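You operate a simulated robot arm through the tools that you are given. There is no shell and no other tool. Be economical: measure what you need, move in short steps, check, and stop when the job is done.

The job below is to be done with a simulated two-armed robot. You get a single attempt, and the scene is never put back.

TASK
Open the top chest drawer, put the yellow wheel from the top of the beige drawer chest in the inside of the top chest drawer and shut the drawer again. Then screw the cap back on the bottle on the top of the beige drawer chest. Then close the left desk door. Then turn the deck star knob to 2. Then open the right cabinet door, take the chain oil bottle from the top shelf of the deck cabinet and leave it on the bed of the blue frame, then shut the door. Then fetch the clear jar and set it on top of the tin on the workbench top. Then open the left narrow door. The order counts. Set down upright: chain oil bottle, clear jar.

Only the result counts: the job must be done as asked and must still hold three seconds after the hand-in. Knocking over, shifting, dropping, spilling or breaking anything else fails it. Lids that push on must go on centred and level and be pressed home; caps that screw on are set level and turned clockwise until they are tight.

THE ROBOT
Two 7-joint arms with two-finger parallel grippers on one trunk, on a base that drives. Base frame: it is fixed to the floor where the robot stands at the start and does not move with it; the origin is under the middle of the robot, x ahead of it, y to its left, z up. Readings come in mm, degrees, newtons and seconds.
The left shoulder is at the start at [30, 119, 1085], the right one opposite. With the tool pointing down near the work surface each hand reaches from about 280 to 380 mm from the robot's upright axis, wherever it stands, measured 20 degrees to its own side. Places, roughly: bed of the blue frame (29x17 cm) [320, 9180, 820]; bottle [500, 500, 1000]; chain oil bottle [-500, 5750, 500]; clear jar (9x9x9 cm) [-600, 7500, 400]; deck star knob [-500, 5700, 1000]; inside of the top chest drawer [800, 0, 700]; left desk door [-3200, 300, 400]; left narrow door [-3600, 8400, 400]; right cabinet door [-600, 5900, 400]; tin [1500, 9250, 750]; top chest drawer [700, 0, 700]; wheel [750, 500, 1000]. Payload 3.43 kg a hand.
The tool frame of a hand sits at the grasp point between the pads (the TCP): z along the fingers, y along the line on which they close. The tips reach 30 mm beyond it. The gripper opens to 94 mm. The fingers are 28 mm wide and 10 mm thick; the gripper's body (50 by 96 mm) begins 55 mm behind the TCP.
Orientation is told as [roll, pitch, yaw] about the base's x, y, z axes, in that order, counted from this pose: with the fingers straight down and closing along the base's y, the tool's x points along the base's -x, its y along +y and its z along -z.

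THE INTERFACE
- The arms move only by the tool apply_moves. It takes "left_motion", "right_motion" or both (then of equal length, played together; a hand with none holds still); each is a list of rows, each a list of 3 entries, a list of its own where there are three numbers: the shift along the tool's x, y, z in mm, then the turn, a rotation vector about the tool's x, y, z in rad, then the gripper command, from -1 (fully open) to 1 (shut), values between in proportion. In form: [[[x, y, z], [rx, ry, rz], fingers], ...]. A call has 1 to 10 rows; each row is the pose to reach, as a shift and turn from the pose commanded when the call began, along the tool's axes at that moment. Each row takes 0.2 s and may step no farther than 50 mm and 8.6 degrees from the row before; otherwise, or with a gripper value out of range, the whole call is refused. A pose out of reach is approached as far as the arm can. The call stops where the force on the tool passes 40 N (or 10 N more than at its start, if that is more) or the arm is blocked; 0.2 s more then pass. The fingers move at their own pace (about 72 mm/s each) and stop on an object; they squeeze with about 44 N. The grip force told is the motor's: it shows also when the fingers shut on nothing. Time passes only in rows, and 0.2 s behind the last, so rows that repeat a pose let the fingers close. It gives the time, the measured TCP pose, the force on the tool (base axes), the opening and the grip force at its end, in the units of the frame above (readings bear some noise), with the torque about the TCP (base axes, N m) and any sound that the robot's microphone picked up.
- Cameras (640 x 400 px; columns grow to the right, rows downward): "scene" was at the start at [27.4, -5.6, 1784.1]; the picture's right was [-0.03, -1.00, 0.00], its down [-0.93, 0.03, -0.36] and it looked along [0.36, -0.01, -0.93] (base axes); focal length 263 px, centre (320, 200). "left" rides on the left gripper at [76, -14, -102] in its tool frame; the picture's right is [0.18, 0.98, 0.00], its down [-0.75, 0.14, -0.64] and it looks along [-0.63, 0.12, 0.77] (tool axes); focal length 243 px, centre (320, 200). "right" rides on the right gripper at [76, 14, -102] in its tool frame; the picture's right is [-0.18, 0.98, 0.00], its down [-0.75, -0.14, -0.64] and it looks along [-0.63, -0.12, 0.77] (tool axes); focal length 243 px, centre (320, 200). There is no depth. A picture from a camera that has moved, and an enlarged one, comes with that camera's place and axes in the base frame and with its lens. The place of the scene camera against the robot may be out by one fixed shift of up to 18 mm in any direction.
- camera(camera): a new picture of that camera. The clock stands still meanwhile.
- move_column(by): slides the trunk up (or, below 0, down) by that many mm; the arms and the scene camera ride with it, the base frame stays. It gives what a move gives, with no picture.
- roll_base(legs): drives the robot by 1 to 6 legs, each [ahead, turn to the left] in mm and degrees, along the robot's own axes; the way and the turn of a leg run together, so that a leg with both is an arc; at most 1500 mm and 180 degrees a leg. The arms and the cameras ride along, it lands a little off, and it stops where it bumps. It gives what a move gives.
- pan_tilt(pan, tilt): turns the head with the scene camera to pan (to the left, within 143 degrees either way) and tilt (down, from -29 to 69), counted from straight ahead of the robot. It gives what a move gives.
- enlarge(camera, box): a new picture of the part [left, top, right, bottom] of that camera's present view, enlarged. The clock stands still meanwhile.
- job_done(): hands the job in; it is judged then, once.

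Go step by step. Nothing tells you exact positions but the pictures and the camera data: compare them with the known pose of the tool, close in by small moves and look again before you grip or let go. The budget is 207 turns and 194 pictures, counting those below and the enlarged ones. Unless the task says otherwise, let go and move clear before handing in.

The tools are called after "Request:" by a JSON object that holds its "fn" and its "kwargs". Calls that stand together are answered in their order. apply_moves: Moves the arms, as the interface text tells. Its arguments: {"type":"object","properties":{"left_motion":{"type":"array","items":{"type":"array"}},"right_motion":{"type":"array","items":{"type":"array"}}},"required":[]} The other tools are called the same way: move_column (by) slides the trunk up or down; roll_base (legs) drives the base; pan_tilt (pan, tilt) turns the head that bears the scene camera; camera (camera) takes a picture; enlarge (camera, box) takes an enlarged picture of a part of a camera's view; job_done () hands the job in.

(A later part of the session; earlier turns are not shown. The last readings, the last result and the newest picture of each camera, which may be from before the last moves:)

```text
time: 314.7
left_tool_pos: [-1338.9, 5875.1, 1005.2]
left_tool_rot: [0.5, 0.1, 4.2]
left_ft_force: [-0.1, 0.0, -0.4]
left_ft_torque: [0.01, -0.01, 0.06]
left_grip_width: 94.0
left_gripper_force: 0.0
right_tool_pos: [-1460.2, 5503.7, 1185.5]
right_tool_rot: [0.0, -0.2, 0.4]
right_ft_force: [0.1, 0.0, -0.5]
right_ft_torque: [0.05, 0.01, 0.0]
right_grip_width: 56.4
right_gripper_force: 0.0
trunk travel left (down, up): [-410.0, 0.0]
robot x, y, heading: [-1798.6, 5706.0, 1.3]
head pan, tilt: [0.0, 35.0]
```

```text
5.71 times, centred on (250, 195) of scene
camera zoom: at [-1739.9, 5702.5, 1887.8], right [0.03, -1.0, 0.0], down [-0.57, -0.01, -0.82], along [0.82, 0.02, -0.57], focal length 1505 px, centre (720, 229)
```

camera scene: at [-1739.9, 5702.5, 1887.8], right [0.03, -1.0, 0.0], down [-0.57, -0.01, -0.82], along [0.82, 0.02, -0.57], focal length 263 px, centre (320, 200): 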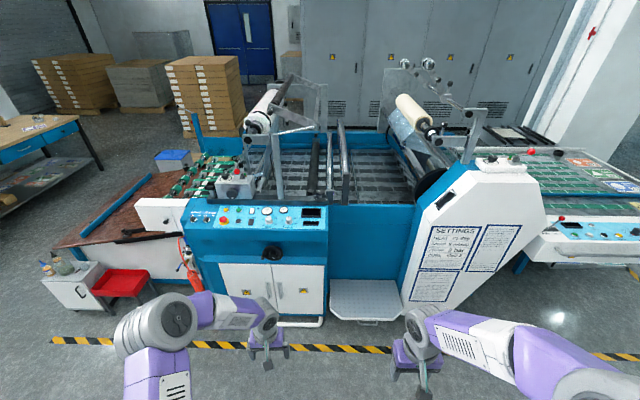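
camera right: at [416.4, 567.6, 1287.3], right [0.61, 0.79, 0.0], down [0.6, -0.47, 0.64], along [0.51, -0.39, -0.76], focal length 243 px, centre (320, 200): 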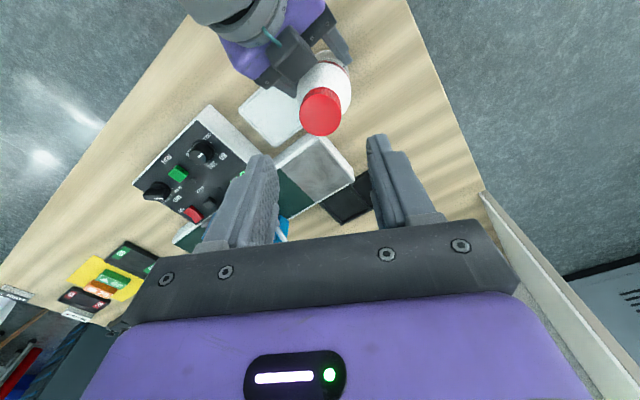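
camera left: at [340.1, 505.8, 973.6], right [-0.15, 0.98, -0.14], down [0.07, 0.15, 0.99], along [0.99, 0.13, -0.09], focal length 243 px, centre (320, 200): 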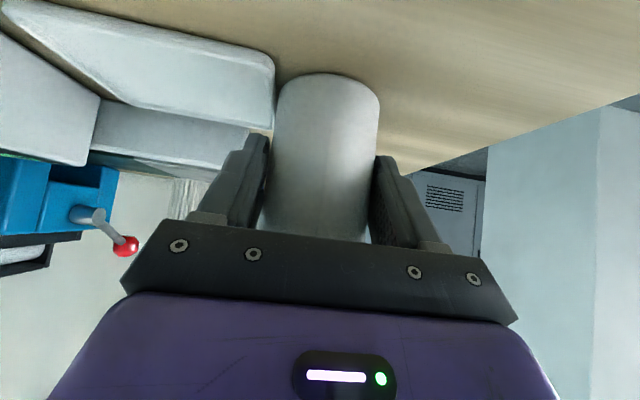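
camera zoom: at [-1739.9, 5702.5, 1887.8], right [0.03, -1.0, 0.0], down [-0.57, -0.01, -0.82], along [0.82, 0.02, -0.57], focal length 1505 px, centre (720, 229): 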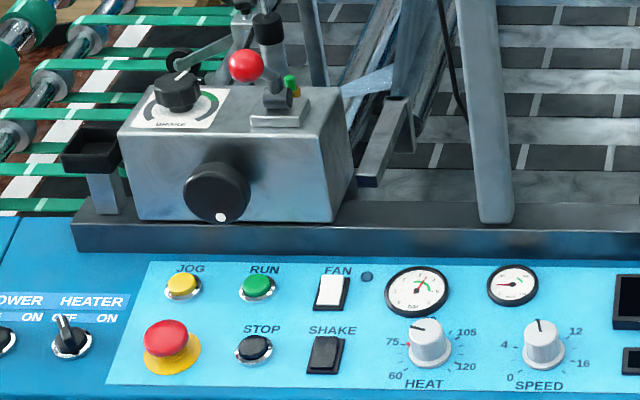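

Found it: the black star knob sits on a round dial at about [-380, 5732, 1000]. I'll tuck the hands higher, line up the base and drive to the cabinet.

Request:
{"fn": "apply_moves", "kwargs": {"left_motion": [[[30, 10, -40], [0, 0, 0], -1], [[60, 20, -80], [0, 0, 0], -1], [[90, 30, -120], [0, 0, 0], -1], [[120, 40, -150], [0, 0, 0], -1]]}}

Request:
{"fn": "roll_base", "kwargs": {"legs": [[0, 88.7], [115, 0], [0, -90], [770, 0]]}}

Request:
{"fn": "pan_tilt", "kwargs": {"pan": 0, "tilt": 55}}

Request:
{"fn": "camera", "kwargs": {"camera": "scene"}}

```text
refused: row 1 steps farther than a row can; nothing moved
```

```text
time: 327.1
left_tool_pos: [-569.4, 6011.9, 1004.4]
left_tool_rot: [0.6, 0.1, 3.9]
left_ft_force: [0.6, 0.2, -0.4]
left_ft_torque: [0.01, -0.02, -0.02]
left_grip_width: 94.0
left_gripper_force: 0.1
right_tool_pos: [-689.9, 5641.0, 1184.6]
right_tool_rot: [0.0, -0.2, 0.2]
right_ft_force: [0.1, -0.5, 0.3]
right_ft_torque: [-0.02, 0.01, 0.03]
right_grip_width: 56.3
right_gripper_force: 0.0
trunk travel left (down, up): [-410.0, 0.0]
robot x, y, heading: [-1026.9, 5842.7, 1.1]
head pan, tilt: [0.0, 35.0]
```

```text
time: 328.0
left_tool_pos: [-569.5, 6012.1, 1004.5]
left_tool_rot: [0.5, 0.0, 4.0]
left_ft_force: [0.3, 0.5, -0.1]
left_ft_torque: [0.02, -0.03, 0.02]
left_grip_width: 94.3
left_gripper_force: 0.1
right_tool_pos: [-691.3, 5640.2, 1185.0]
right_tool_rot: [-0.1, -0.2, 0.2]
right_ft_force: [0.1, 0.0, 0.5]
right_ft_torque: [0.02, -0.01, 0.02]
right_grip_width: 56.2
right_gripper_force: 0.0
trunk travel left (down, up): [-410.0, 0.0]
robot x, y, heading: [-1029.2, 5846.2, 1.2]
head pan, tilt: [0.0, 55.0]
```

```text
91 pictures are left
camera scene: at [-985.8, 5840.1, 1859.6], right [0.02, -1.0, 0.0], down [-0.82, -0.02, -0.57], along [0.57, 0.01, -0.82], focal length 263 px, centre (320, 200)
```

scene: 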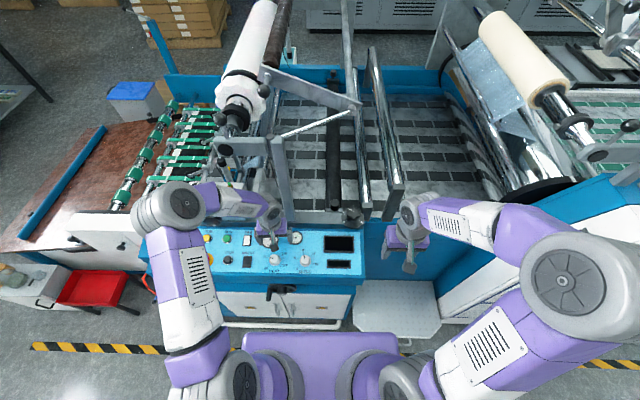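

The knob is probably nearer, around [-490, 5735, 1050]. I'll raise the left hand and bring the right hand closer to view the dial.

Request:
{"fn": "apply_moves", "kwargs": {"left_motion": [[[20, 10, -40], [0, 0, 0], -1], [[40, 20, -80], [0, 0, 0], -1], [[60, 30, -120], [0, 0, 0], -1], [[60, 30, -120], [0, 0, 0], -1]], "right_motion": [[[-30, 25, -10], [0, 0, 0], -0.2], [[-60, 50, -20], [0, 0, 0], -0.2], [[-90, 70, -30], [0, 0, 0], -0.2], [[-115, 90, -30], [0, 0, 0], -0.2]]}}

Request:
{"fn": "camera", "kwargs": {"camera": "right"}}

```text
time: 329.0
left_tool_pos: [-631.6, 6038.1, 1126.5]
left_tool_rot: [0.7, 0.1, 4.0]
left_ft_force: [0.5, 0.0, 0.2]
left_ft_torque: [0.05, -0.01, 0.02]
left_grip_width: 94.0
left_gripper_force: 0.2
right_tool_pos: [-574.7, 5734.6, 1214.3]
right_tool_rot: [-0.1, -0.1, 0.2]
right_ft_force: [0.0, -0.3, -0.7]
right_ft_torque: [-0.01, 0.03, -0.02]
right_grip_width: 56.2
right_gripper_force: 0.0
trunk travel left (down, up): [-410.0, 0.0]
robot x, y, heading: [-1028.4, 5846.3, 1.2]
head pan, tilt: [0.0, 55.0]
```

```text
90 pictures are left
camera right: at [-650.6, 5748.9, 1315.8], right [0.18, 0.98, 0.0], down [0.75, -0.14, 0.64], along [0.63, -0.12, -0.77], focal length 243 px, centre (320, 200)
```

right: 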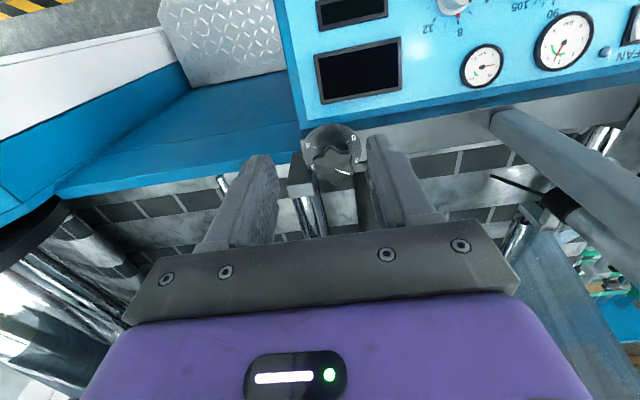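

Request:
{"fn": "enlarge", "kwargs": {"camera": "right", "box": [290, 110, 370, 210]}}

```text
4.00 times, centred on (330, 160) of right
camera zoom: at [-650.6, 5748.9, 1315.8], right [0.18, 0.98, 0.0], down [0.75, -0.14, 0.64], along [0.63, -0.12, -0.77], focal length 970 px, centre (280, 360)
```

zoom: 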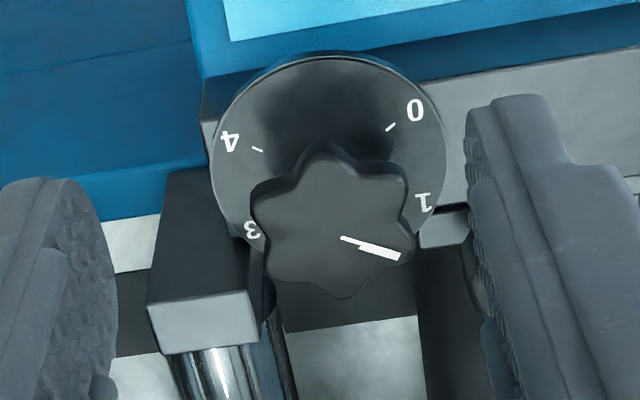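

The dial reads 0–4 with 60° spacing, and the pointer is at 1. "2" points straight ahead (+x), so the knob needs 60° clockwise. Knob centre is about [-504, 5736], top z≈1088; I'll move above it.

Request:
{"fn": "apply_moves", "kwargs": {"right_motion": [[[-35, 1, 0], [0, 0, 0], -0.3], [[-71, 1, 0], [0, 0, 0], -0.3], [[-71, 1, 40], [0, 0, 0], -0.3], [[-71, 1, 78], [0, 0, 0], -0.3]]}}

Request:
{"fn": "enlarge", "kwargs": {"camera": "right", "box": [220, 80, 420, 230]}}

```text
time: 330.0
left_tool_pos: [-631.8, 6039.1, 1126.6]
left_tool_rot: [0.6, 0.0, 4.0]
left_ft_force: [0.4, 0.3, 0.0]
left_ft_torque: [0.01, 0.02, 0.05]
left_grip_width: 94.2
left_gripper_force: 0.1
right_tool_pos: [-502.5, 5735.0, 1136.4]
right_tool_rot: [-0.1, -0.1, 0.2]
right_ft_force: [0.9, -0.4, 0.0]
right_ft_torque: [0.02, 0.02, 0.02]
right_grip_width: 61.1
right_gripper_force: 0.0
trunk travel left (down, up): [-410.0, 0.0]
robot x, y, heading: [-1026.3, 5840.1, 1.4]
head pan, tilt: [0.0, 55.0]
```

```text
2.67 times, centred on (320, 155) of right
camera zoom: at [-580.0, 5748.8, 1238.3], right [0.18, 0.98, 0.0], down [0.75, -0.14, 0.64], along [0.63, -0.12, -0.77], focal length 647 px, centre (320, 320)
```

zoom: 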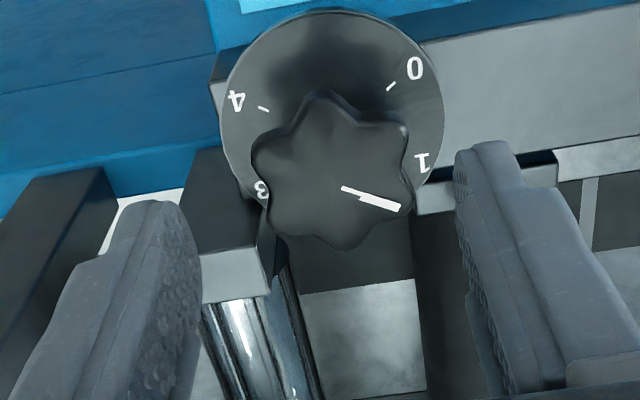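

Refined from two views: dial centre [-480.5, 5734.5], dial z≈1009, knob top ≈1040. I'll move over it, lower and grip.

Request:
{"fn": "apply_moves", "kwargs": {"right_motion": [[[-22, -0.5, 0], [0, 0, 0], -0.3], [[-22, -0.5, 40], [0, 0, 0], -0.3], [[-22, -0.5, 65], [0, 0, 0], -0.3]]}}

Request:
{"fn": "camera", "kwargs": {"camera": "right"}}

```text
time: 330.8
left_tool_pos: [-632.6, 6037.2, 1126.9]
left_tool_rot: [0.5, -0.1, 4.0]
left_ft_force: [1.1, 0.7, 0.0]
left_ft_torque: [0.04, 0.0, 0.0]
left_grip_width: 93.9
left_gripper_force: 0.1
right_tool_pos: [-483.3, 5731.4, 1071.7]
right_tool_rot: [0.0, -0.2, 0.2]
right_ft_force: [0.3, 1.1, -0.5]
right_ft_torque: [0.0, -0.02, -0.01]
right_grip_width: 61.0
right_gripper_force: 0.1
trunk travel left (down, up): [-410.0, 0.0]
robot x, y, heading: [-1029.2, 5839.6, 1.2]
head pan, tilt: [0.0, 55.0]
```

```text
87 pictures are left
camera right: at [-559.8, 5745.9, 1173.6], right [0.18, 0.98, 0.0], down [0.75, -0.14, 0.65], along [0.63, -0.12, -0.76], focal length 243 px, centre (320, 200)
```

right: 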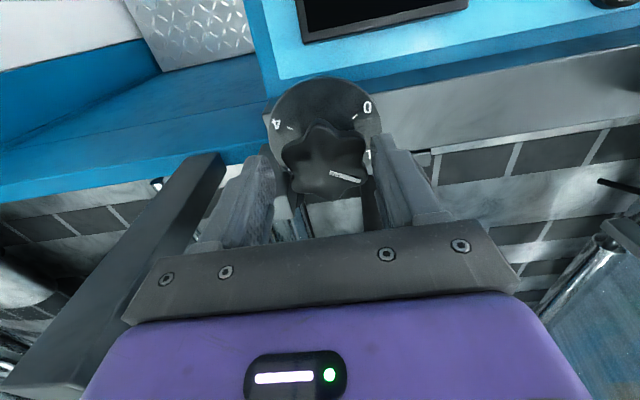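

Request:
{"fn": "apply_moves", "kwargs": {"right_motion": [[[-4, 2.5, 8], [0, 0, 0], -0.3], [[-4, 2.5, 16], [0, 0, 0], -0.3], [[-4, 2.5, 22], [0, 0, 0], -0.3], [[-4, 2.5, 22], [0, 0, 0], 0.2], [[-4, 2.5, 22], [0, 0, 0], 1], [[-4, 2.5, 22], [0, 0, 0], 1]]}}

Request:
{"fn": "enlarge", "kwargs": {"camera": "right", "box": [220, 80, 420, 230]}}

```text
time: 332.2
left_tool_pos: [-631.6, 6038.7, 1125.8]
left_tool_rot: [0.6, 0.1, 4.0]
left_ft_force: [0.7, 0.6, -0.2]
left_ft_torque: [-0.04, 0.0, 0.01]
left_grip_width: 93.9
left_gripper_force: 0.0
right_tool_pos: [-477.3, 5734.1, 1049.6]
right_tool_rot: [0.1, -0.4, 0.2]
right_ft_force: [-1.0, 1.8, -0.4]
right_ft_torque: [0.21, 0.03, -0.04]
right_grip_width: 50.5
right_gripper_force: 44.9
trunk travel left (down, up): [-410.0, 0.0]
robot x, y, heading: [-1028.3, 5843.8, 1.4]
head pan, tilt: [0.0, 55.0]
```

```text
2.67 times, centred on (320, 155) of right
camera zoom: at [-554.4, 5748.8, 1151.6], right [0.18, 0.98, 0.0], down [0.75, -0.14, 0.65], along [0.63, -0.12, -0.76], focal length 647 px, centre (320, 320)
```

zoom: 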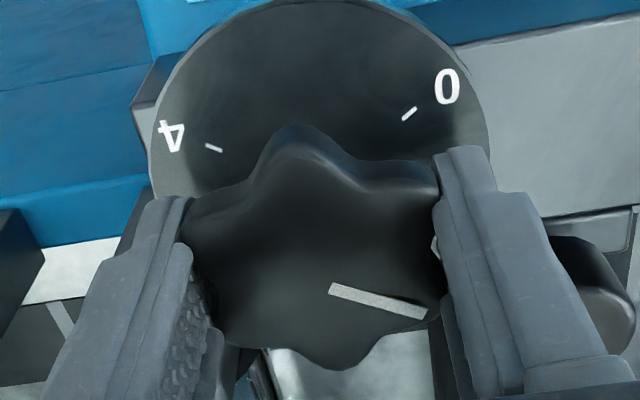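

Gripped on the lobes. Now I'll turn 60° clockwise.

Request:
{"fn": "apply_moves", "kwargs": {"right_motion": [[[0, 0, 0], [0, 0, 0.13], 1], [[0, 0, 0], [0, 0, 0.26], 1], [[0, 0, 0], [0, 0, 0.39], 1], [[0, 0, 0], [0, 0, 0.52], 1], [[0, 0, 0], [0, 0, 0.65], 1], [[0, 0, 0], [0, 0, 0.78], 1], [[0, 0, 0], [0, 0, 0.91], 1], [[0, 0, 0], [0, 0, 1.05], 1], [[0, 0, 0], [0, 0, 1.05], 1]]}}

Request:
{"fn": "apply_moves", "kwargs": {"right_motion": [[[0, 0, 0], [0, 0, 0], 0.3], [[0, 0, 0], [0, 0, 0], -0.4], [[0, 0, 0], [0, 0, 0], -0.4], [[0, 0, -40], [0, 0, 0], -0.4], [[0, 0, -85], [0, 0, -0.13], -0.4], [[0, 0, -115], [0, 0, -0.26], -0.4], [[0, 0, -115], [0, 0, -0.39], -0.4], [[0, 0, -115], [0, 0, -0.52], -0.4], [[15, 0, -115], [0, 0, -0.65], -0.4], [[30, 0, -115], [0, 0, -0.78], -0.4]]}}

Request:
{"fn": "camera", "kwargs": {"camera": "right"}}

```text
time: 334.2
left_tool_pos: [-632.4, 6038.5, 1126.0]
left_tool_rot: [0.6, 0.0, 3.9]
left_ft_force: [-0.4, 0.4, 0.3]
left_ft_torque: [-0.01, -0.01, 0.02]
left_grip_width: 94.2
left_gripper_force: 0.1
right_tool_pos: [-476.5, 5734.8, 1051.2]
right_tool_rot: [0.1, -0.1, -60.1]
right_ft_force: [4.1, 2.4, -0.5]
right_ft_torque: [-0.1, 0.35, 0.02]
right_grip_width: 50.6
right_gripper_force: 44.6
trunk travel left (down, up): [-410.0, 0.0]
robot x, y, heading: [-1031.9, 5842.3, 1.1]
head pan, tilt: [0.0, 55.0]
```

```text
time: 336.4
left_tool_pos: [-633.2, 6037.3, 1125.6]
left_tool_rot: [0.6, 0.0, 4.1]
left_ft_force: [0.1, 0.2, 0.7]
left_ft_torque: [0.03, 0.01, -0.02]
left_grip_width: 94.1
left_gripper_force: 0.1
right_tool_pos: [-492.6, 5760.7, 1164.7]
right_tool_rot: [-0.1, -0.3, -15.1]
right_ft_force: [-0.6, -0.6, 0.0]
right_ft_torque: [0.01, 0.0, -0.01]
right_grip_width: 65.7
right_gripper_force: 0.0
trunk travel left (down, up): [-410.0, 0.0]
robot x, y, heading: [-1031.3, 5844.1, 1.5]
head pan, tilt: [0.0, 55.0]
```

```text
85 pictures are left
camera right: at [-563.8, 5795.0, 1266.7], right [0.43, 0.9, 0.0], down [0.69, -0.33, 0.65], along [0.58, -0.28, -0.76], focal length 243 px, centre (320, 200)
```

right: 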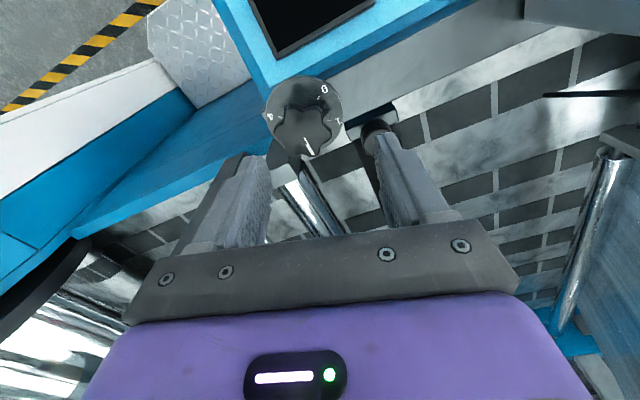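

Request:
{"fn": "enlarge", "kwargs": {"camera": "right", "box": [260, 70, 350, 165]}}

```text
4.21 times, centred on (305, 118) of right
camera zoom: at [-563.8, 5795.0, 1266.7], right [0.43, 0.9, 0.0], down [0.69, -0.33, 0.65], along [0.58, -0.28, -0.76], focal length 1022 px, centre (383, 547)
```

zoom: 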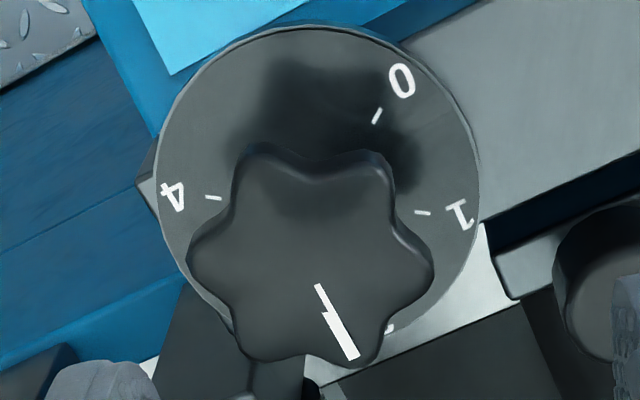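

The pointer is on 2 (within about 3°). Next is the right cabinet door, with a vertical handle near y≈5995, z≈305–480. I'll back off, shift left, lower the trunk and tilt the right hand forward.

Request:
{"fn": "roll_base", "kwargs": {"legs": [[-450, 0], [0, 88.7], [110, 0], [0, -90]]}}

Request:
{"fn": "move_column", "kwargs": {"by": -400}}

Request:
{"fn": "apply_moves", "kwargs": {"right_motion": [[[5, -10, 15], [0, -0.08, 0.03], -1], [[10, -20, 30], [0, -0.16, 0.06], -1], [[15, -30, 45], [0, -0.24, 0.09], -1], [[20, -40, 60], [0, -0.32, 0.12], -1], [[20, -50, 75], [0, -0.4, 0.12], -1], [[20, -50, 90], [0, -0.48, 0.12], -1], [[20, -50, 110], [0, -0.56, 0.12], -1], [[20, -50, 130], [0, -0.64, 0.12], -1], [[20, -50, 150], [0, -0.72, 0.12], -1], [[20, -50, 170], [0, -0.8, 0.12], -1]]}}

Request:
{"fn": "pan_tilt", "kwargs": {"pan": 0, "tilt": 40}}

Request:
{"fn": "camera", "kwargs": {"camera": "scene"}}

```text
time: 347.6
left_tool_pos: [-1072.3, 6122.6, 1126.5]
left_tool_rot: [0.6, 0.0, 2.1]
left_ft_force: [0.1, -0.1, 1.0]
left_ft_torque: [0.02, 0.01, -0.02]
left_grip_width: 93.9
left_gripper_force: 0.0
right_tool_pos: [-941.1, 5843.9, 1164.5]
right_tool_rot: [0.0, -0.2, -17.1]
right_ft_force: [0.3, -0.2, 0.1]
right_ft_torque: [-0.02, -0.02, -0.01]
right_grip_width: 65.6
right_gripper_force: 0.1
trunk travel left (down, up): [-410.0, 0.0]
robot x, y, heading: [-1471.2, 5941.3, -0.3]
head pan, tilt: [0.0, 55.0]
```

```text
time: 351.4
left_tool_pos: [-1072.5, 6122.5, 727.6]
left_tool_rot: [0.6, 0.0, 2.2]
left_ft_force: [0.4, -0.3, 0.2]
left_ft_torque: [-0.01, 0.03, 0.01]
left_grip_width: 93.9
left_gripper_force: 0.1
right_tool_pos: [-940.7, 5842.5, 765.1]
right_tool_rot: [0.1, -0.2, -17.2]
right_ft_force: [0.6, 0.2, -0.3]
right_ft_torque: [0.0, 0.02, 0.01]
right_grip_width: 65.8
right_gripper_force: 0.1
trunk travel left (down, up): [-10.0, 400.0]
robot x, y, heading: [-1472.7, 5942.7, -0.5]
head pan, tilt: [0.0, 55.0]
```

```text
time: 353.6
left_tool_pos: [-1070.4, 6123.6, 725.6]
left_tool_rot: [0.6, -0.1, 2.2]
left_ft_force: [0.5, 0.1, -0.1]
left_ft_torque: [-0.02, 0.02, 0.01]
left_grip_width: 94.2
left_gripper_force: 0.1
right_tool_pos: [-971.8, 5800.4, 595.4]
right_tool_rot: [3.7, -46.0, -26.1]
right_ft_force: [0.1, -0.5, -0.4]
right_ft_torque: [0.0, 0.0, 0.02]
right_grip_width: 94.1
right_gripper_force: 0.1
trunk travel left (down, up): [-10.0, 400.0]
robot x, y, heading: [-1473.6, 5940.7, -0.3]
head pan, tilt: [0.0, 55.0]
```

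```text
time: 354.4
left_tool_pos: [-1070.8, 6123.1, 727.1]
left_tool_rot: [0.5, -0.1, 2.2]
left_ft_force: [0.0, 0.2, 0.1]
left_ft_torque: [0.01, 0.0, -0.01]
left_grip_width: 93.9
left_gripper_force: 0.0
right_tool_pos: [-972.9, 5799.5, 596.1]
right_tool_rot: [3.8, -46.0, -26.0]
right_ft_force: [0.1, 0.4, 0.6]
right_ft_torque: [-0.02, 0.0, 0.03]
right_grip_width: 94.1
right_gripper_force: 0.1
trunk travel left (down, up): [-10.0, 400.0]
robot x, y, heading: [-1473.6, 5940.5, -0.7]
head pan, tilt: [0.0, 40.0]
```

```text
83 pictures are left
camera scene: at [-1417.4, 5937.6, 1480.2], right [-0.01, -1.0, 0.0], down [-0.64, 0.01, -0.77], along [0.77, -0.01, -0.64], focal length 263 px, centre (320, 200)
```

scene: 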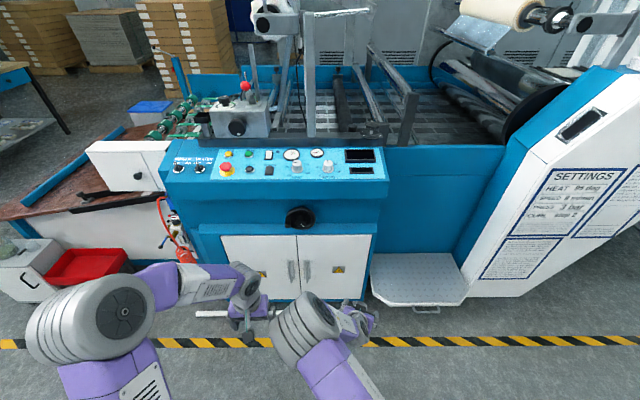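

The handle is at about [-670, 5990, 395]. I'll straighten the hand's yaw, bring it in line with the handle, and drive closer.

Request:
{"fn": "apply_moves", "kwargs": {"right_motion": [[[28, 29, 10], [-0.055, 0, -0.053], -1], [[57, 58, 21], [-0.11, 0, -0.105], -1], [[86, 88, 31], [-0.164, 0, -0.158], -1], [[114, 117, 41], [-0.218, 0, -0.21], -1], [[143, 146, 52], [-0.273, 0, -0.263], -1], [[171, 175, 62], [-0.327, 0, -0.3155], -1]]}}

Request:
{"fn": "roll_base", "kwargs": {"legs": [[185, 0]]}}

Request:
{"fn": "camera", "kwargs": {"camera": "right"}}

```text
time: 355.8
left_tool_pos: [-1071.0, 6123.4, 727.1]
left_tool_rot: [0.6, 0.1, 2.1]
left_ft_force: [-0.3, 0.4, 0.6]
left_ft_torque: [0.04, -0.01, 0.01]
left_grip_width: 94.1
left_gripper_force: 0.1
right_tool_pos: [-971.3, 5994.8, 436.8]
right_tool_rot: [3.6, -47.0, 0.2]
right_ft_force: [-0.3, -0.8, -0.6]
right_ft_torque: [0.02, -0.02, -0.03]
right_grip_width: 94.0
right_gripper_force: 0.0
trunk travel left (down, up): [-10.0, 400.0]
robot x, y, heading: [-1473.1, 5940.8, -0.7]
head pan, tilt: [0.0, 40.0]
```

```text
time: 357.3
left_tool_pos: [-882.6, 6120.7, 727.2]
left_tool_rot: [0.6, 0.0, 2.0]
left_ft_force: [-0.4, -0.4, 0.0]
left_ft_torque: [-0.02, -0.01, -0.02]
left_grip_width: 93.9
left_gripper_force: 0.1
right_tool_pos: [-783.0, 5992.2, 435.2]
right_tool_rot: [3.6, -47.1, 0.0]
right_ft_force: [0.6, -0.1, 0.1]
right_ft_torque: [-0.03, -0.01, -0.03]
right_grip_width: 94.0
right_gripper_force: 0.1
trunk travel left (down, up): [-10.0, 400.0]
robot x, y, heading: [-1287.2, 5942.5, -0.6]
head pan, tilt: [0.0, 40.0]
```

```text
82 pictures are left
camera right: at [-911.5, 5999.1, 449.9], right [0.08, 0.98, 0.18], down [0.05, -0.18, 0.98], along [1.0, -0.07, -0.06], focal length 243 px, centre (320, 200)
```

right: 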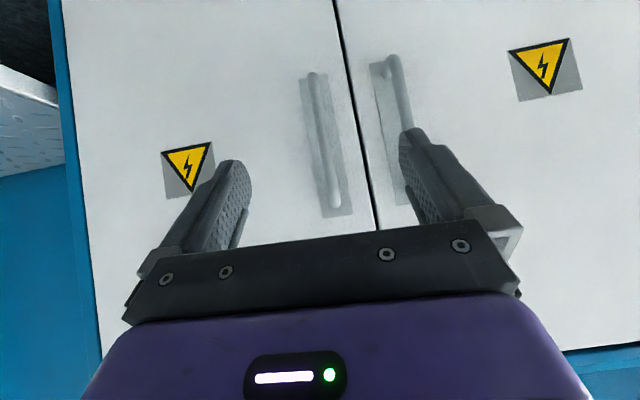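

Handle bar runs z 311–443 at y≈5997. I'll advance onto it and close.

Request:
{"fn": "apply_moves", "kwargs": {"right_motion": [[[-14, 2, 32], [0, 0, 0], -0.4], [[-28, 5, 64], [0, 0, 0], -0.4], [[-38, 5, 85], [0, 0, 0], -0.4], [[-43, 5, 97], [0, 0, 0], -0.4]]}}

Request:
{"fn": "camera", "kwargs": {"camera": "right"}}

```text
time: 358.3
left_tool_pos: [-884.3, 6119.5, 726.5]
left_tool_rot: [0.6, -0.2, 2.0]
left_ft_force: [-0.2, -0.6, -0.8]
left_ft_torque: [0.01, -0.02, 0.01]
left_grip_width: 93.9
left_gripper_force: 0.0
right_tool_pos: [-686.6, 6002.5, 399.9]
right_tool_rot: [3.6, -46.7, -0.1]
right_ft_force: [-35.6, -1.7, 19.3]
right_ft_torque: [-0.65, -0.06, -1.33]
right_grip_width: 65.2
right_gripper_force: 0.0
trunk travel left (down, up): [-10.0, 400.0]
robot x, y, heading: [-1287.2, 5944.5, -0.4]
head pan, tilt: [0.0, 40.0]
```

```text
81 pictures are left
camera right: at [-814.8, 6009.4, 415.3], right [0.08, 0.98, 0.18], down [0.06, -0.18, 0.98], along [0.99, -0.07, -0.07], focal length 243 px, centre (320, 200)
```

right: 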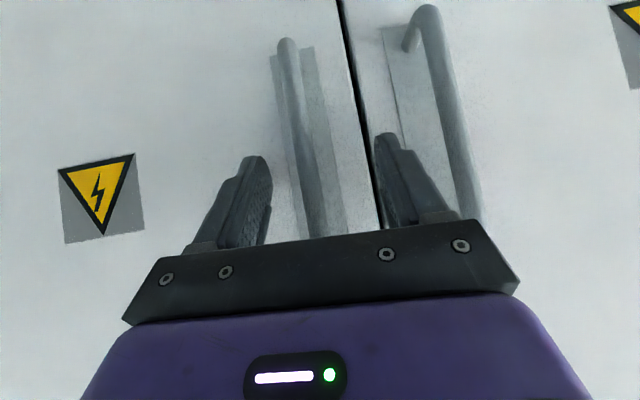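

The fingertips touch the door and the bar is between the fingers. I'll back off a few mm, centre and close.

Request:
{"fn": "apply_moves", "kwargs": {"right_motion": [[[4, -4, -4], [0, 0, 0], -0.4], [[4, -4, -4], [0, 0, 0], 0.2], [[4, -4, -4], [0, 0, 0], 1], [[4, -4, -4], [0, 0, 0], 1], [[4, -4, -4], [0, 0, 0], 1]]}}

```text
time: 359.5
left_tool_pos: [-883.3, 6119.6, 727.7]
left_tool_rot: [0.7, 0.1, 2.0]
left_ft_force: [0.8, 0.1, -0.5]
left_ft_torque: [0.01, -0.01, -0.01]
left_grip_width: 93.9
left_gripper_force: 0.0
right_tool_pos: [-687.5, 5997.3, 402.7]
right_tool_rot: [3.5, -47.4, 0.0]
right_ft_force: [1.4, -1.3, 5.5]
right_ft_torque: [0.01, -0.36, 0.03]
right_grip_width: 14.9
right_gripper_force: 45.2
trunk travel left (down, up): [-10.0, 400.0]
robot x, y, heading: [-1285.6, 5941.2, -0.8]
head pan, tilt: [0.0, 40.0]
```

The handle is gripped. I'll pull the door open along its arc about the right-hand hinge.

Request:
{"fn": "apply_moves", "kwargs": {"right_motion": [[[13, -2, -14.5], [0, 0, 0], 1], [[26.7, -7.9, -29], [0, 0, 0], 1], [[52.5, -21.3, -57], [0, 0, 0], 1], [[76.6, -39.8, -83], [0, 0, 0], 1], [[99, -63, -107.3], [0, 0, 0], 1], [[118.7, -90.7, -128.6], [0, 0, 0], 1], [[135.6, -122, -147], [0, 0, 0], 1], [[149.8, -156.7, -162.4], [0, 0, 0], 1]]}}

Request:
{"fn": "camera", "kwargs": {"camera": "scene"}}

```text
time: 360.5
left_tool_pos: [-882.5, 6121.6, 727.5]
left_tool_rot: [0.6, 0.0, 2.0]
left_ft_force: [0.1, 0.5, 0.1]
left_ft_torque: [0.0, 0.02, 0.05]
left_grip_width: 94.1
left_gripper_force: 0.1
right_tool_pos: [-795.1, 5965.7, 402.9]
right_tool_rot: [4.5, -47.5, 0.0]
right_ft_force: [-0.4, 1.7, 7.0]
right_ft_torque: [-0.02, 0.59, -0.06]
right_grip_width: 14.9
right_gripper_force: 44.5
trunk travel left (down, up): [-10.0, 400.0]
robot x, y, heading: [-1290.3, 5943.7, -0.4]
head pan, tilt: [0.0, 40.0]
stopped in row 5 (right hand): the force on the tool passed its limit at 47 N (the readings are from after the stop); the commanded pose is now the measured one
```

```text
80 pictures are left
camera scene: at [-1229.4, 5935.8, 1480.1], right [-0.01, -1.0, 0.0], down [-0.64, 0.01, -0.77], along [0.77, -0.01, -0.64], focal length 263 px, centre (320, 200)
```

scene: 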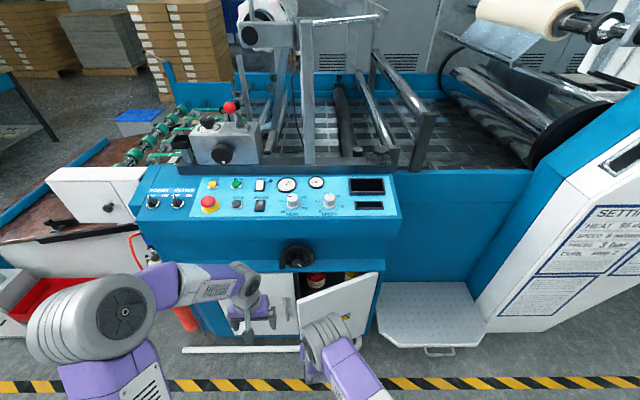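

The door is about 21° open and I can already see a red-capped bottle inside. I'll continue along the corrected arc, letting the hand yaw with the door.

Request:
{"fn": "apply_moves", "kwargs": {"right_motion": [[[21.2, -23, -22.9], [-0.07, 0, -0.065], 1], [[42.9, -50, -46.5], [-0.14, 0, -0.13], 1], [[61.9, -81, -67.1], [-0.21, 0, -0.195], 1], [[77.8, -115.7, -84.3], [-0.28, 0, -0.26], 1], [[90.2, -153.3, -97.8], [-0.35, 0, -0.325], 1], [[99, -193, -107.3], [-0.42, 0, -0.39], 1]]}}

Request:
{"fn": "camera", "kwargs": {"camera": "scene"}}

```text
time: 361.1
left_tool_pos: [-883.9, 6123.0, 726.5]
left_tool_rot: [0.6, 0.0, 2.2]
left_ft_force: [0.1, -0.2, 0.4]
left_ft_torque: [-0.01, 0.03, 0.03]
left_grip_width: 94.0
left_gripper_force: 0.1
right_tool_pos: [-837.2, 5938.0, 402.4]
right_tool_rot: [5.0, -48.0, 7.8]
right_ft_force: [-1.3, 1.9, 10.0]
right_ft_torque: [-0.14, 0.76, -0.11]
right_grip_width: 15.0
right_gripper_force: 44.4
trunk travel left (down, up): [-10.0, 400.0]
robot x, y, heading: [-1286.6, 5937.6, -0.3]
head pan, tilt: [0.0, 40.0]
stopped in row 2 (right hand): the force on the tool passed its limit at 44 N (the readings are from after the stop); the commanded pose is now the measured one
```

```text
79 pictures are left
camera scene: at [-1230.0, 5936.5, 1480.2], right [-0.01, -1.0, 0.0], down [-0.64, 0.01, -0.77], along [0.77, -0.01, -0.64], focal length 263 px, centre (320, 200)
```

scene: 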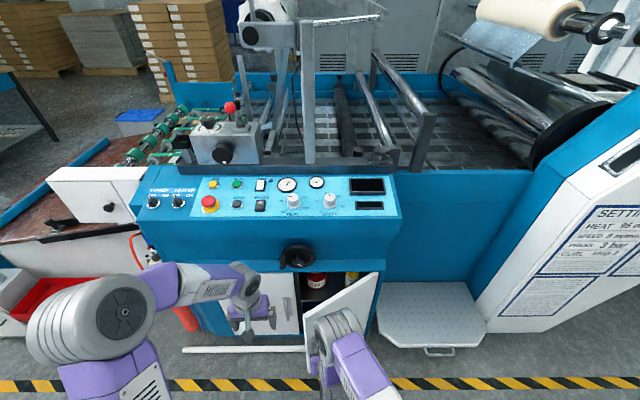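

The stops look dynamic (moving too fast), so I'll continue in smaller steps.

Request:
{"fn": "apply_moves", "kwargs": {"right_motion": [[[11.2, -11.4, -12.4], [-0.05, 0, -0.045], 1], [[22.6, -23.8, -25.1], [-0.1, 0, -0.09], 1], [[33.4, -37.5, -37.1], [-0.15, 0, -0.135], 1], [[43.5, -52.2, -48.3], [-0.2, 0, -0.18], 1], [[52.9, -67.9, -58.8], [-0.25, 0, -0.225], 1], [[61.5, -84.5, -68.4], [-0.3, 0, -0.27], 1], [[69.4, -102, -77.1], [-0.35, 0, -0.315], 1], [[76.4, -120.3, -84.9], [-0.4, 0, -0.36], 1], [[82.6, -139.4, -91.7], [-0.45, 0, -0.405], 1], [[87.8, -158.9, -97.6], [-0.5, 0, -0.45], 1]]}}

```text
time: 361.7
left_tool_pos: [-884.6, 6121.3, 727.4]
left_tool_rot: [0.6, 0.0, 2.2]
left_ft_force: [0.3, 0.5, 0.5]
left_ft_torque: [0.04, 0.01, -0.02]
left_grip_width: 94.0
left_gripper_force: 0.1
right_tool_pos: [-867.1, 5907.9, 400.8]
right_tool_rot: [5.2, -48.8, 16.4]
right_ft_force: [-3.7, 2.7, 14.4]
right_ft_torque: [-0.57, 0.73, -0.11]
right_grip_width: 15.2
right_gripper_force: 44.6
trunk travel left (down, up): [-10.0, 400.0]
robot x, y, heading: [-1288.1, 5942.2, -0.7]
head pan, tilt: [0.0, 40.0]
stopped in row 3 (right hand): the force on the tool passed its limit at 42 N (the readings are from after the stop); the commanded pose is now the measured one
```

Rather than force the grip, I'll release the handle and push the door wider from the inside with the left hand.

Request:
{"fn": "apply_moves", "kwargs": {"right_motion": [[[0, 0, 0], [0, 0, 0], 0], [[0, 0, 0], [0, 0, 0], -0.8], [[0, 0, 0], [0, 0, 0], -0.8], [[15, -5, -17], [0, 0, 0], -0.8], [[35, -20, -40], [0, 0, 0], -0.8], [[60, -50, -68], [0, 0, 0], -0.8], [[80, -90, -90], [0, 0, 0], -0.8], [[100, -130, -113], [0, 0, 0], -0.8]]}}

Request:
{"fn": "apply_moves", "kwargs": {"left_motion": [[[-20, -12, 40], [0, 0, 0], 1], [[-40, -24, 80], [0, 0, 0], 1], [[-60, -36, 120], [0, 0, 0], 1], [[-80, -48, 160], [0, 0, 0], 1], [[-100, -55, 200], [0, 0, 0], 1], [[-110, -60, 235], [0, 0, 0], 1]]}}

Request:
{"fn": "camera", "kwargs": {"camera": "scene"}}

```text
refused: row 8 steps farther than a row can; nothing moved
```

```text
time: 363.1
left_tool_pos: [-772.2, 6068.9, 492.1]
left_tool_rot: [0.6, -0.1, 2.3]
left_ft_force: [0.8, 0.8, -0.2]
left_ft_torque: [-0.03, -0.01, 0.02]
left_grip_width: 0.3
left_gripper_force: 32.8
right_tool_pos: [-868.0, 5907.8, 401.9]
right_tool_rot: [5.0, -48.9, 16.4]
right_ft_force: [-5.5, 6.9, 20.3]
right_ft_torque: [0.05, -0.54, 0.33]
right_grip_width: 15.1
right_gripper_force: 45.2
trunk travel left (down, up): [-10.0, 400.0]
robot x, y, heading: [-1286.8, 5939.6, -0.5]
head pan, tilt: [0.0, 40.0]
```

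```text
78 pictures are left
camera scene: at [-1231.5, 5936.9, 1480.4], right [-0.01, -1.0, 0.0], down [-0.64, 0.01, -0.77], along [0.77, -0.01, -0.64], focal length 263 px, centre (320, 200)
```

scene: 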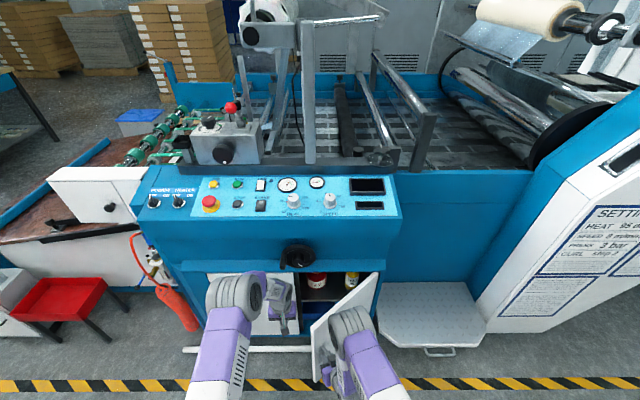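

Request:
{"fn": "apply_moves", "kwargs": {"right_motion": [[[0, 0, 0], [0, 0, 0], 0], [[0, 0, 0], [0, 0, 0], -0.8], [[0, 0, 0], [0, 0, 0], -0.8], [[15, -5, -17], [0, 0, 0], -0.8], [[32, -15, -36], [0, 0, 0], -0.8], [[50, -40, -56], [0, 0, 0], -0.8], [[65, -70, -75], [0, 0, 0], -0.8], [[80, -105, -90], [0, 0, 0], -0.8]]}}

Request:
{"fn": "apply_moves", "kwargs": {"left_motion": [[[0, -30, 0], [0, 0, 0], 1], [[0, -60, 0], [0, 0, 0], 1], [[0, -90, 0], [0, 0, 0], 1], [[5, -120, 0], [0, 0, 0], 1], [[15, -150, 0], [0, 0, 0], 1], [[25, -180, 0], [0, 0, 0], 1], [[35, -210, 0], [0, 0, 0], 1]]}}

Request:
{"fn": "camera", "kwargs": {"camera": "scene"}}

```text
time: 364.9
left_tool_pos: [-770.0, 6069.5, 491.4]
left_tool_rot: [0.6, 0.0, 2.2]
left_ft_force: [-0.2, 0.2, 0.1]
left_ft_torque: [0.02, -0.02, 0.01]
left_grip_width: 0.0
left_gripper_force: 32.9
right_tool_pos: [-944.7, 5768.5, 394.3]
right_tool_rot: [5.2, -48.7, 16.3]
right_ft_force: [-0.2, -0.6, -0.2]
right_ft_torque: [-0.05, 0.0, 0.01]
right_grip_width: 84.7
right_gripper_force: 0.0
trunk travel left (down, up): [-10.0, 400.0]
robot x, y, heading: [-1286.8, 5939.4, -0.5]
head pan, tilt: [0.0, 40.0]
```

```text
time: 365.7
left_tool_pos: [-771.2, 6004.2, 487.2]
left_tool_rot: [1.5, 0.8, 1.7]
left_ft_force: [0.6, 0.0, 0.0]
left_ft_torque: [0.01, 0.03, 0.02]
left_grip_width: 0.0
left_gripper_force: 33.0
right_tool_pos: [-942.1, 5769.7, 393.4]
right_tool_rot: [5.1, -48.6, 16.4]
right_ft_force: [0.0, -1.2, 0.6]
right_ft_torque: [0.02, -0.01, 0.0]
right_grip_width: 84.5
right_gripper_force: 0.1
trunk travel left (down, up): [-10.0, 400.0]
robot x, y, heading: [-1288.7, 5939.4, -0.5]
head pan, tilt: [0.0, 40.0]
stopped in row 3 (left hand): the force on the tool passed its limit at 53 N (the readings are from after the stop); the commanded pose is now the measured one
```

```text
77 pictures are left
camera scene: at [-1228.6, 5936.2, 1480.1], right [-0.01, -1.0, 0.0], down [-0.64, 0.01, -0.77], along [0.77, -0.01, -0.64], focal length 263 px, centre (320, 200)
```

scene: 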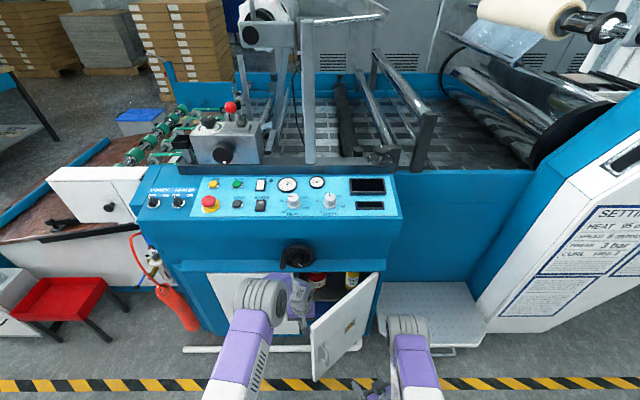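

The left wrist likely brushed the handwheel area; nothing looks moved. I'll pull it back 60 mm from the panel before sweeping the door open.

Request:
{"fn": "apply_moves", "kwargs": {"left_motion": [[[20, 10, 10], [0, 0, 0], 1], [[45, 10, 25], [0, 0, 0], 1], [[65, 5, 40], [0, 0, 0], 1], [[65, -25, 40], [0, 0, 0], 1], [[65, -50, 40], [0, 0, 0], 1], [[65, -75, 40], [0, 0, 0], 1], [[65, -100, 40], [0, 0, 0], 1]]}}

Request:
{"fn": "apply_moves", "kwargs": {"left_motion": [[[2, -20, 0], [0, 0, 0], 1], [[4, -40, 0], [0, 0, 0], 1], [[6, -60, 0], [0, 0, 0], 1], [[8, -80, 0], [0, 0, 0], 1], [[10, -100, 0], [0, 0, 0], 1], [[12, -120, 0], [0, 0, 0], 1], [[14, -140, 0], [0, 0, 0], 1]]}}

Request:
{"fn": "camera", "kwargs": {"camera": "scene"}}

```text
time: 367.1
left_tool_pos: [-842.7, 5947.5, 444.1]
left_tool_rot: [2.7, 2.0, 1.4]
left_ft_force: [-7.3, 6.5, 1.5]
left_ft_torque: [-0.78, -0.72, -0.59]
left_grip_width: 0.0
left_gripper_force: 32.6
right_tool_pos: [-942.7, 5769.9, 393.8]
right_tool_rot: [5.2, -48.6, 16.5]
right_ft_force: [-0.1, -0.4, -0.3]
right_ft_torque: [0.0, -0.02, 0.01]
right_grip_width: 84.6
right_gripper_force: 0.1
trunk travel left (down, up): [-10.0, 400.0]
robot x, y, heading: [-1283.0, 5943.4, -0.4]
head pan, tilt: [0.0, 40.0]
stopped in row 6 (left hand): the force on the tool passed its limit at 63 N (the readings are from after the stop); the commanded pose is now the measured one
```

```text
time: 367.4
left_tool_pos: [-847.2, 5941.2, 441.8]
left_tool_rot: [3.3, 2.6, 1.1]
left_ft_force: [-0.2, 1.2, -0.5]
left_ft_torque: [-0.05, 0.01, 0.02]
left_grip_width: 0.2
left_gripper_force: 33.5
right_tool_pos: [-942.9, 5769.7, 392.5]
right_tool_rot: [4.9, -48.6, 16.6]
right_ft_force: [-0.8, 0.0, 0.2]
right_ft_torque: [0.02, 0.05, 0.01]
right_grip_width: 84.5
right_gripper_force: 0.1
trunk travel left (down, up): [-10.0, 400.0]
robot x, y, heading: [-1286.1, 5940.4, -0.3]
head pan, tilt: [0.0, 40.0]
stopped in row 1 (left hand): the force on the tool passed its limit at 50 N (the readings are from after the stop); the commanded pose is now the measured one
```

```text
76 pictures are left
camera scene: at [-1228.7, 5936.7, 1480.0], right [-0.01, -1.0, 0.0], down [-0.64, 0.0, -0.77], along [0.77, 0.0, -0.64], focal length 263 px, centre (320, 200)
```

scene: 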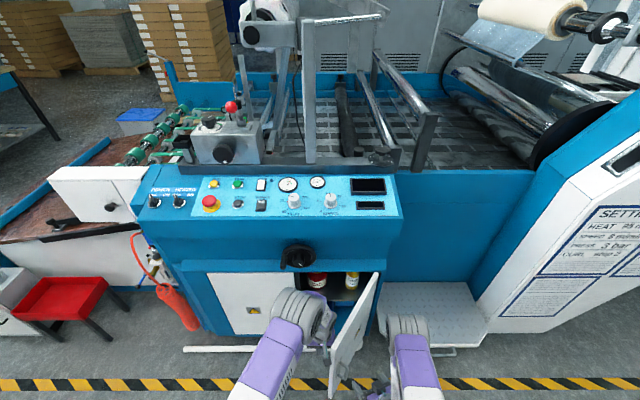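

The door swings with some resistance; it's about 55° open now. I'll push more slowly.

Request:
{"fn": "apply_moves", "kwargs": {"left_motion": [[[0, -10, 0], [0, 0, 0], 1], [[0, -20, 0], [0, 0, 0], 1], [[0, -30, 0], [0, 0, 0], 1], [[0, -40, 0], [0, 0, 0], 1], [[0, -50, 0], [0, 0, 0], 1], [[0, -60, 0], [0, 0, 0], 1], [[0, -70, 0], [0, 0, 0], 1], [[0, -80, 0], [0, 0, 0], 1], [[0, -90, 0], [0, 0, 0], 1], [[0, -100, 0], [0, 0, 0], 1]]}}

Request:
{"fn": "camera", "kwargs": {"camera": "left"}}

```text
time: 368.9
left_tool_pos: [-846.9, 5885.7, 437.9]
left_tool_rot: [4.0, 2.9, 0.5]
left_ft_force: [3.5, 7.5, -0.4]
left_ft_torque: [-0.93, 0.45, -0.54]
left_grip_width: 0.1
left_gripper_force: 33.0
right_tool_pos: [-945.9, 5765.2, 393.2]
right_tool_rot: [4.4, -48.1, 16.7]
right_ft_force: [-3.4, -7.6, 5.9]
right_ft_torque: [0.32, -0.02, 0.1]
right_grip_width: 81.5
right_gripper_force: 0.1
trunk travel left (down, up): [-10.0, 400.0]
robot x, y, heading: [-1286.0, 5941.9, -0.2]
head pan, tilt: [0.0, 40.0]
stopped in row 7 (right hand): the force on the tool passed its limit at 44 N (the readings are from after the stop); the commanded pose is now the measured one
```

```text
75 pictures are left
camera left: at [-916.7, 5863.8, 542.8], right [-0.19, 0.98, 0.08], down [0.78, 0.1, 0.61], along [0.59, 0.18, -0.79], focal length 243 px, centre (320, 200)
```

left: 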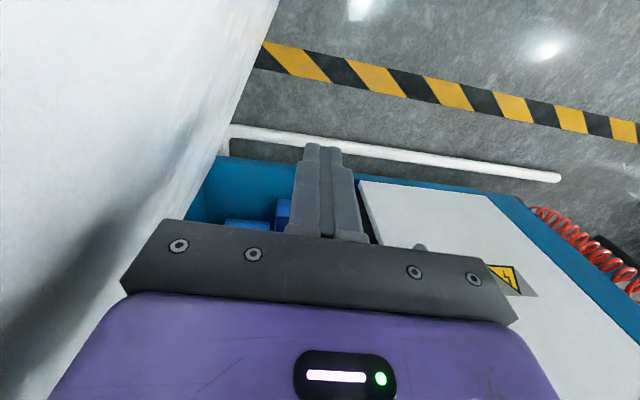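

The door now presses on the right hand, so I'll move that hand out of the way and finish the swing.

Request:
{"fn": "apply_moves", "kwargs": {"right_motion": [[[25, -15, -28], [0, 0, 0], -0.8], [[50, -30, -55], [0, 0, 0], -0.8], [[75, -45, -80], [0, 0, 0], -0.8], [[90, -70, -105], [0, 0, 0], -0.8], [[90, -100, -130], [0, 0, 0], -0.8], [[80, -120, -160], [0, 0, 0], -0.8]]}}

Request:
{"fn": "apply_moves", "kwargs": {"left_motion": [[[0, -10, 0], [0, 0, 0], 1], [[0, -20, 0], [0, 0, 0], 1], [[0, -30, 0], [0, 0, 0], 1], [[0, -40, 0], [0, 0, 0], 1], [[0, -50, 0], [0, 0, 0], 1], [[0, -60, 0], [0, 0, 0], 1], [[0, -70, 0], [0, 0, 0], 1], [[0, -80, 0], [0, 0, 0], 1], [[0, -90, 0], [0, 0, 0], 1], [[0, -100, 0], [0, 0, 0], 1]]}}

Request:
{"fn": "camera", "kwargs": {"camera": "scene"}}

```text
time: 370.3
left_tool_pos: [-847.9, 5883.9, 438.7]
left_tool_rot: [3.8, 2.8, 0.6]
left_ft_force: [0.2, 0.8, 0.3]
left_ft_torque: [0.04, -0.02, -0.01]
left_grip_width: 0.0
left_gripper_force: 33.3
right_tool_pos: [-1066.3, 5592.2, 435.4]
right_tool_rot: [4.7, -48.1, 16.6]
right_ft_force: [0.3, -0.3, -0.1]
right_ft_torque: [-0.05, -0.03, 0.02]
right_grip_width: 84.7
right_gripper_force: 0.1
trunk travel left (down, up): [-10.0, 400.0]
robot x, y, heading: [-1283.1, 5940.8, -0.3]
head pan, tilt: [0.0, 40.0]
```

```text
time: 372.5
left_tool_pos: [-847.4, 5784.7, 431.8]
left_tool_rot: [3.8, 2.9, 0.6]
left_ft_force: [0.6, 0.0, 0.0]
left_ft_torque: [0.01, 0.04, 0.02]
left_grip_width: 0.2
left_gripper_force: 33.2
right_tool_pos: [-1065.9, 5592.3, 434.6]
right_tool_rot: [4.6, -48.1, 16.6]
right_ft_force: [0.2, -0.3, 0.4]
right_ft_torque: [0.01, -0.01, 0.0]
right_grip_width: 84.7
right_gripper_force: 0.1
trunk travel left (down, up): [-10.0, 400.0]
robot x, y, heading: [-1285.5, 5940.0, -0.5]
head pan, tilt: [0.0, 40.0]
```

```text
74 pictures are left
camera scene: at [-1230.6, 5937.4, 1480.2], right [-0.01, -1.0, 0.0], down [-0.64, 0.0, -0.77], along [0.77, 0.0, -0.64], focal length 263 px, centre (320, 200)
```

scene: 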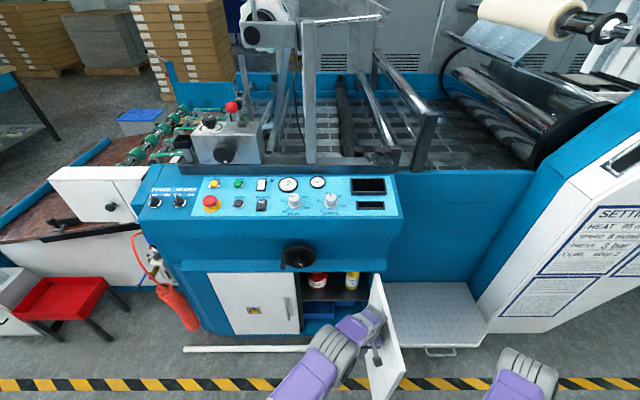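

Request:
{"fn": "enlarge", "kwargs": {"camera": "scene", "box": [270, 250, 410, 400]}}

```text
2.67 times, centred on (340, 325) of scene
camera zoom: at [-1230.6, 5937.4, 1480.2], right [-0.01, -1.0, 0.0], down [-0.64, 0.0, -0.77], along [0.77, 0.0, -0.64], focal length 702 px, centre (267, -133)
```

zoom: 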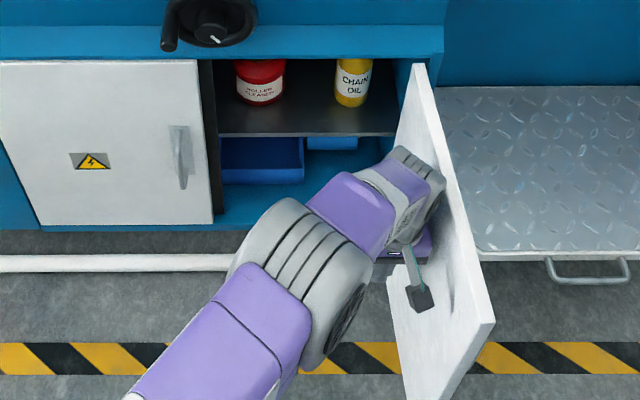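

The CHAIN OIL bottle (yellow) stands at about [-560, 5790] on a shelf at z≈436. The left arm has the clearer approach; I'll back off 120 mm and rotate the left hand to point forward, angled right.

Request:
{"fn": "roll_base", "kwargs": {"legs": [[-120, 0]]}}

Request:
{"fn": "apply_moves", "kwargs": {"left_motion": [[[-10, 29, -22], [0.016, -0.012, 0.09], 0], [[-25, 58, -44], [0.033, -0.025, 0.18], -0.6], [[-45, 87, -66], [0.05, -0.037, 0.27], -0.6], [[-67, 115, -88], [0.066, -0.05, 0.35], -0.6]]}}

Request:
{"fn": "apply_moves", "kwargs": {"left_motion": [[[0, 0, 0], [0, -0.145, 0], -0.6], [[0, 0, 0], [0, -0.29, 0], -0.6], [[0, 0, 0], [0, -0.435, 0], -0.6], [[0, 0, 0], [0, -0.58, 0], -0.6], [[0, 0, 0], [0, -0.725, 0], -0.6], [[0, 0, 0], [0, -0.87, 0], -0.6], [[0, 0, 0], [0, -1.015, 0], -0.6], [[0, 0, 0], [0, -1.16, 0], -0.6], [[0, 0, 0], [0, -1.305, 0], -0.6], [[0, 0, 0], [0, -1.45, 0], -0.6]]}}

Request:
{"fn": "camera", "kwargs": {"camera": "left"}}

```text
time: 373.8
left_tool_pos: [-965.4, 5783.3, 431.7]
left_tool_rot: [3.8, 2.9, 0.5]
left_ft_force: [0.1, 0.6, 0.4]
left_ft_torque: [-0.02, 0.01, 0.0]
left_grip_width: 0.0
left_gripper_force: 32.8
right_tool_pos: [-1185.2, 5593.3, 434.9]
right_tool_rot: [4.6, -48.2, 16.6]
right_ft_force: [-0.8, 0.3, 0.1]
right_ft_torque: [-0.01, 0.01, 0.0]
right_grip_width: 84.6
right_gripper_force: 0.2
trunk travel left (down, up): [-10.0, 400.0]
robot x, y, heading: [-1407.6, 5942.5, -0.3]
head pan, tilt: [0.0, 40.0]
```

```text
time: 374.8
left_tool_pos: [-895.7, 5891.8, 524.6]
left_tool_rot: [-0.7, 0.6, -19.7]
left_ft_force: [1.0, 0.6, -0.1]
left_ft_torque: [0.03, -0.03, 0.01]
left_grip_width: 75.2
left_gripper_force: 0.0
right_tool_pos: [-1184.8, 5592.9, 435.1]
right_tool_rot: [4.6, -48.1, 16.5]
right_ft_force: [0.2, 0.3, -0.3]
right_ft_torque: [0.0, -0.04, 0.03]
right_grip_width: 84.7
right_gripper_force: 0.0
trunk travel left (down, up): [-10.0, 400.0]
robot x, y, heading: [-1403.3, 5942.1, -0.3]
head pan, tilt: [0.0, 40.0]
```

```text
time: 376.9
left_tool_pos: [-895.0, 5895.1, 524.3]
left_tool_rot: [-4.6, -82.7, -15.0]
left_ft_force: [0.3, 0.6, -0.1]
left_ft_torque: [-0.01, -0.01, 0.0]
left_grip_width: 75.6
left_gripper_force: 0.0
right_tool_pos: [-1184.5, 5593.9, 434.4]
right_tool_rot: [4.5, -48.0, 16.6]
right_ft_force: [0.5, 0.2, -0.6]
right_ft_torque: [0.01, 0.0, 0.02]
right_grip_width: 84.6
right_gripper_force: 0.1
trunk travel left (down, up): [-10.0, 400.0]
robot x, y, heading: [-1406.5, 5945.1, -0.4]
head pan, tilt: [0.0, 40.0]
```

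```text
72 pictures are left
camera left: at [-1003.9, 5918.3, 460.8], right [0.31, 0.93, -0.19], down [-0.46, 0.32, 0.83], along [0.83, -0.16, 0.53], focal length 243 px, centre (320, 200)
```

left: 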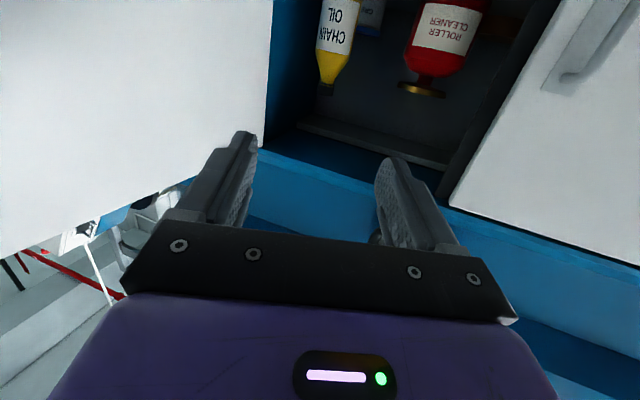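

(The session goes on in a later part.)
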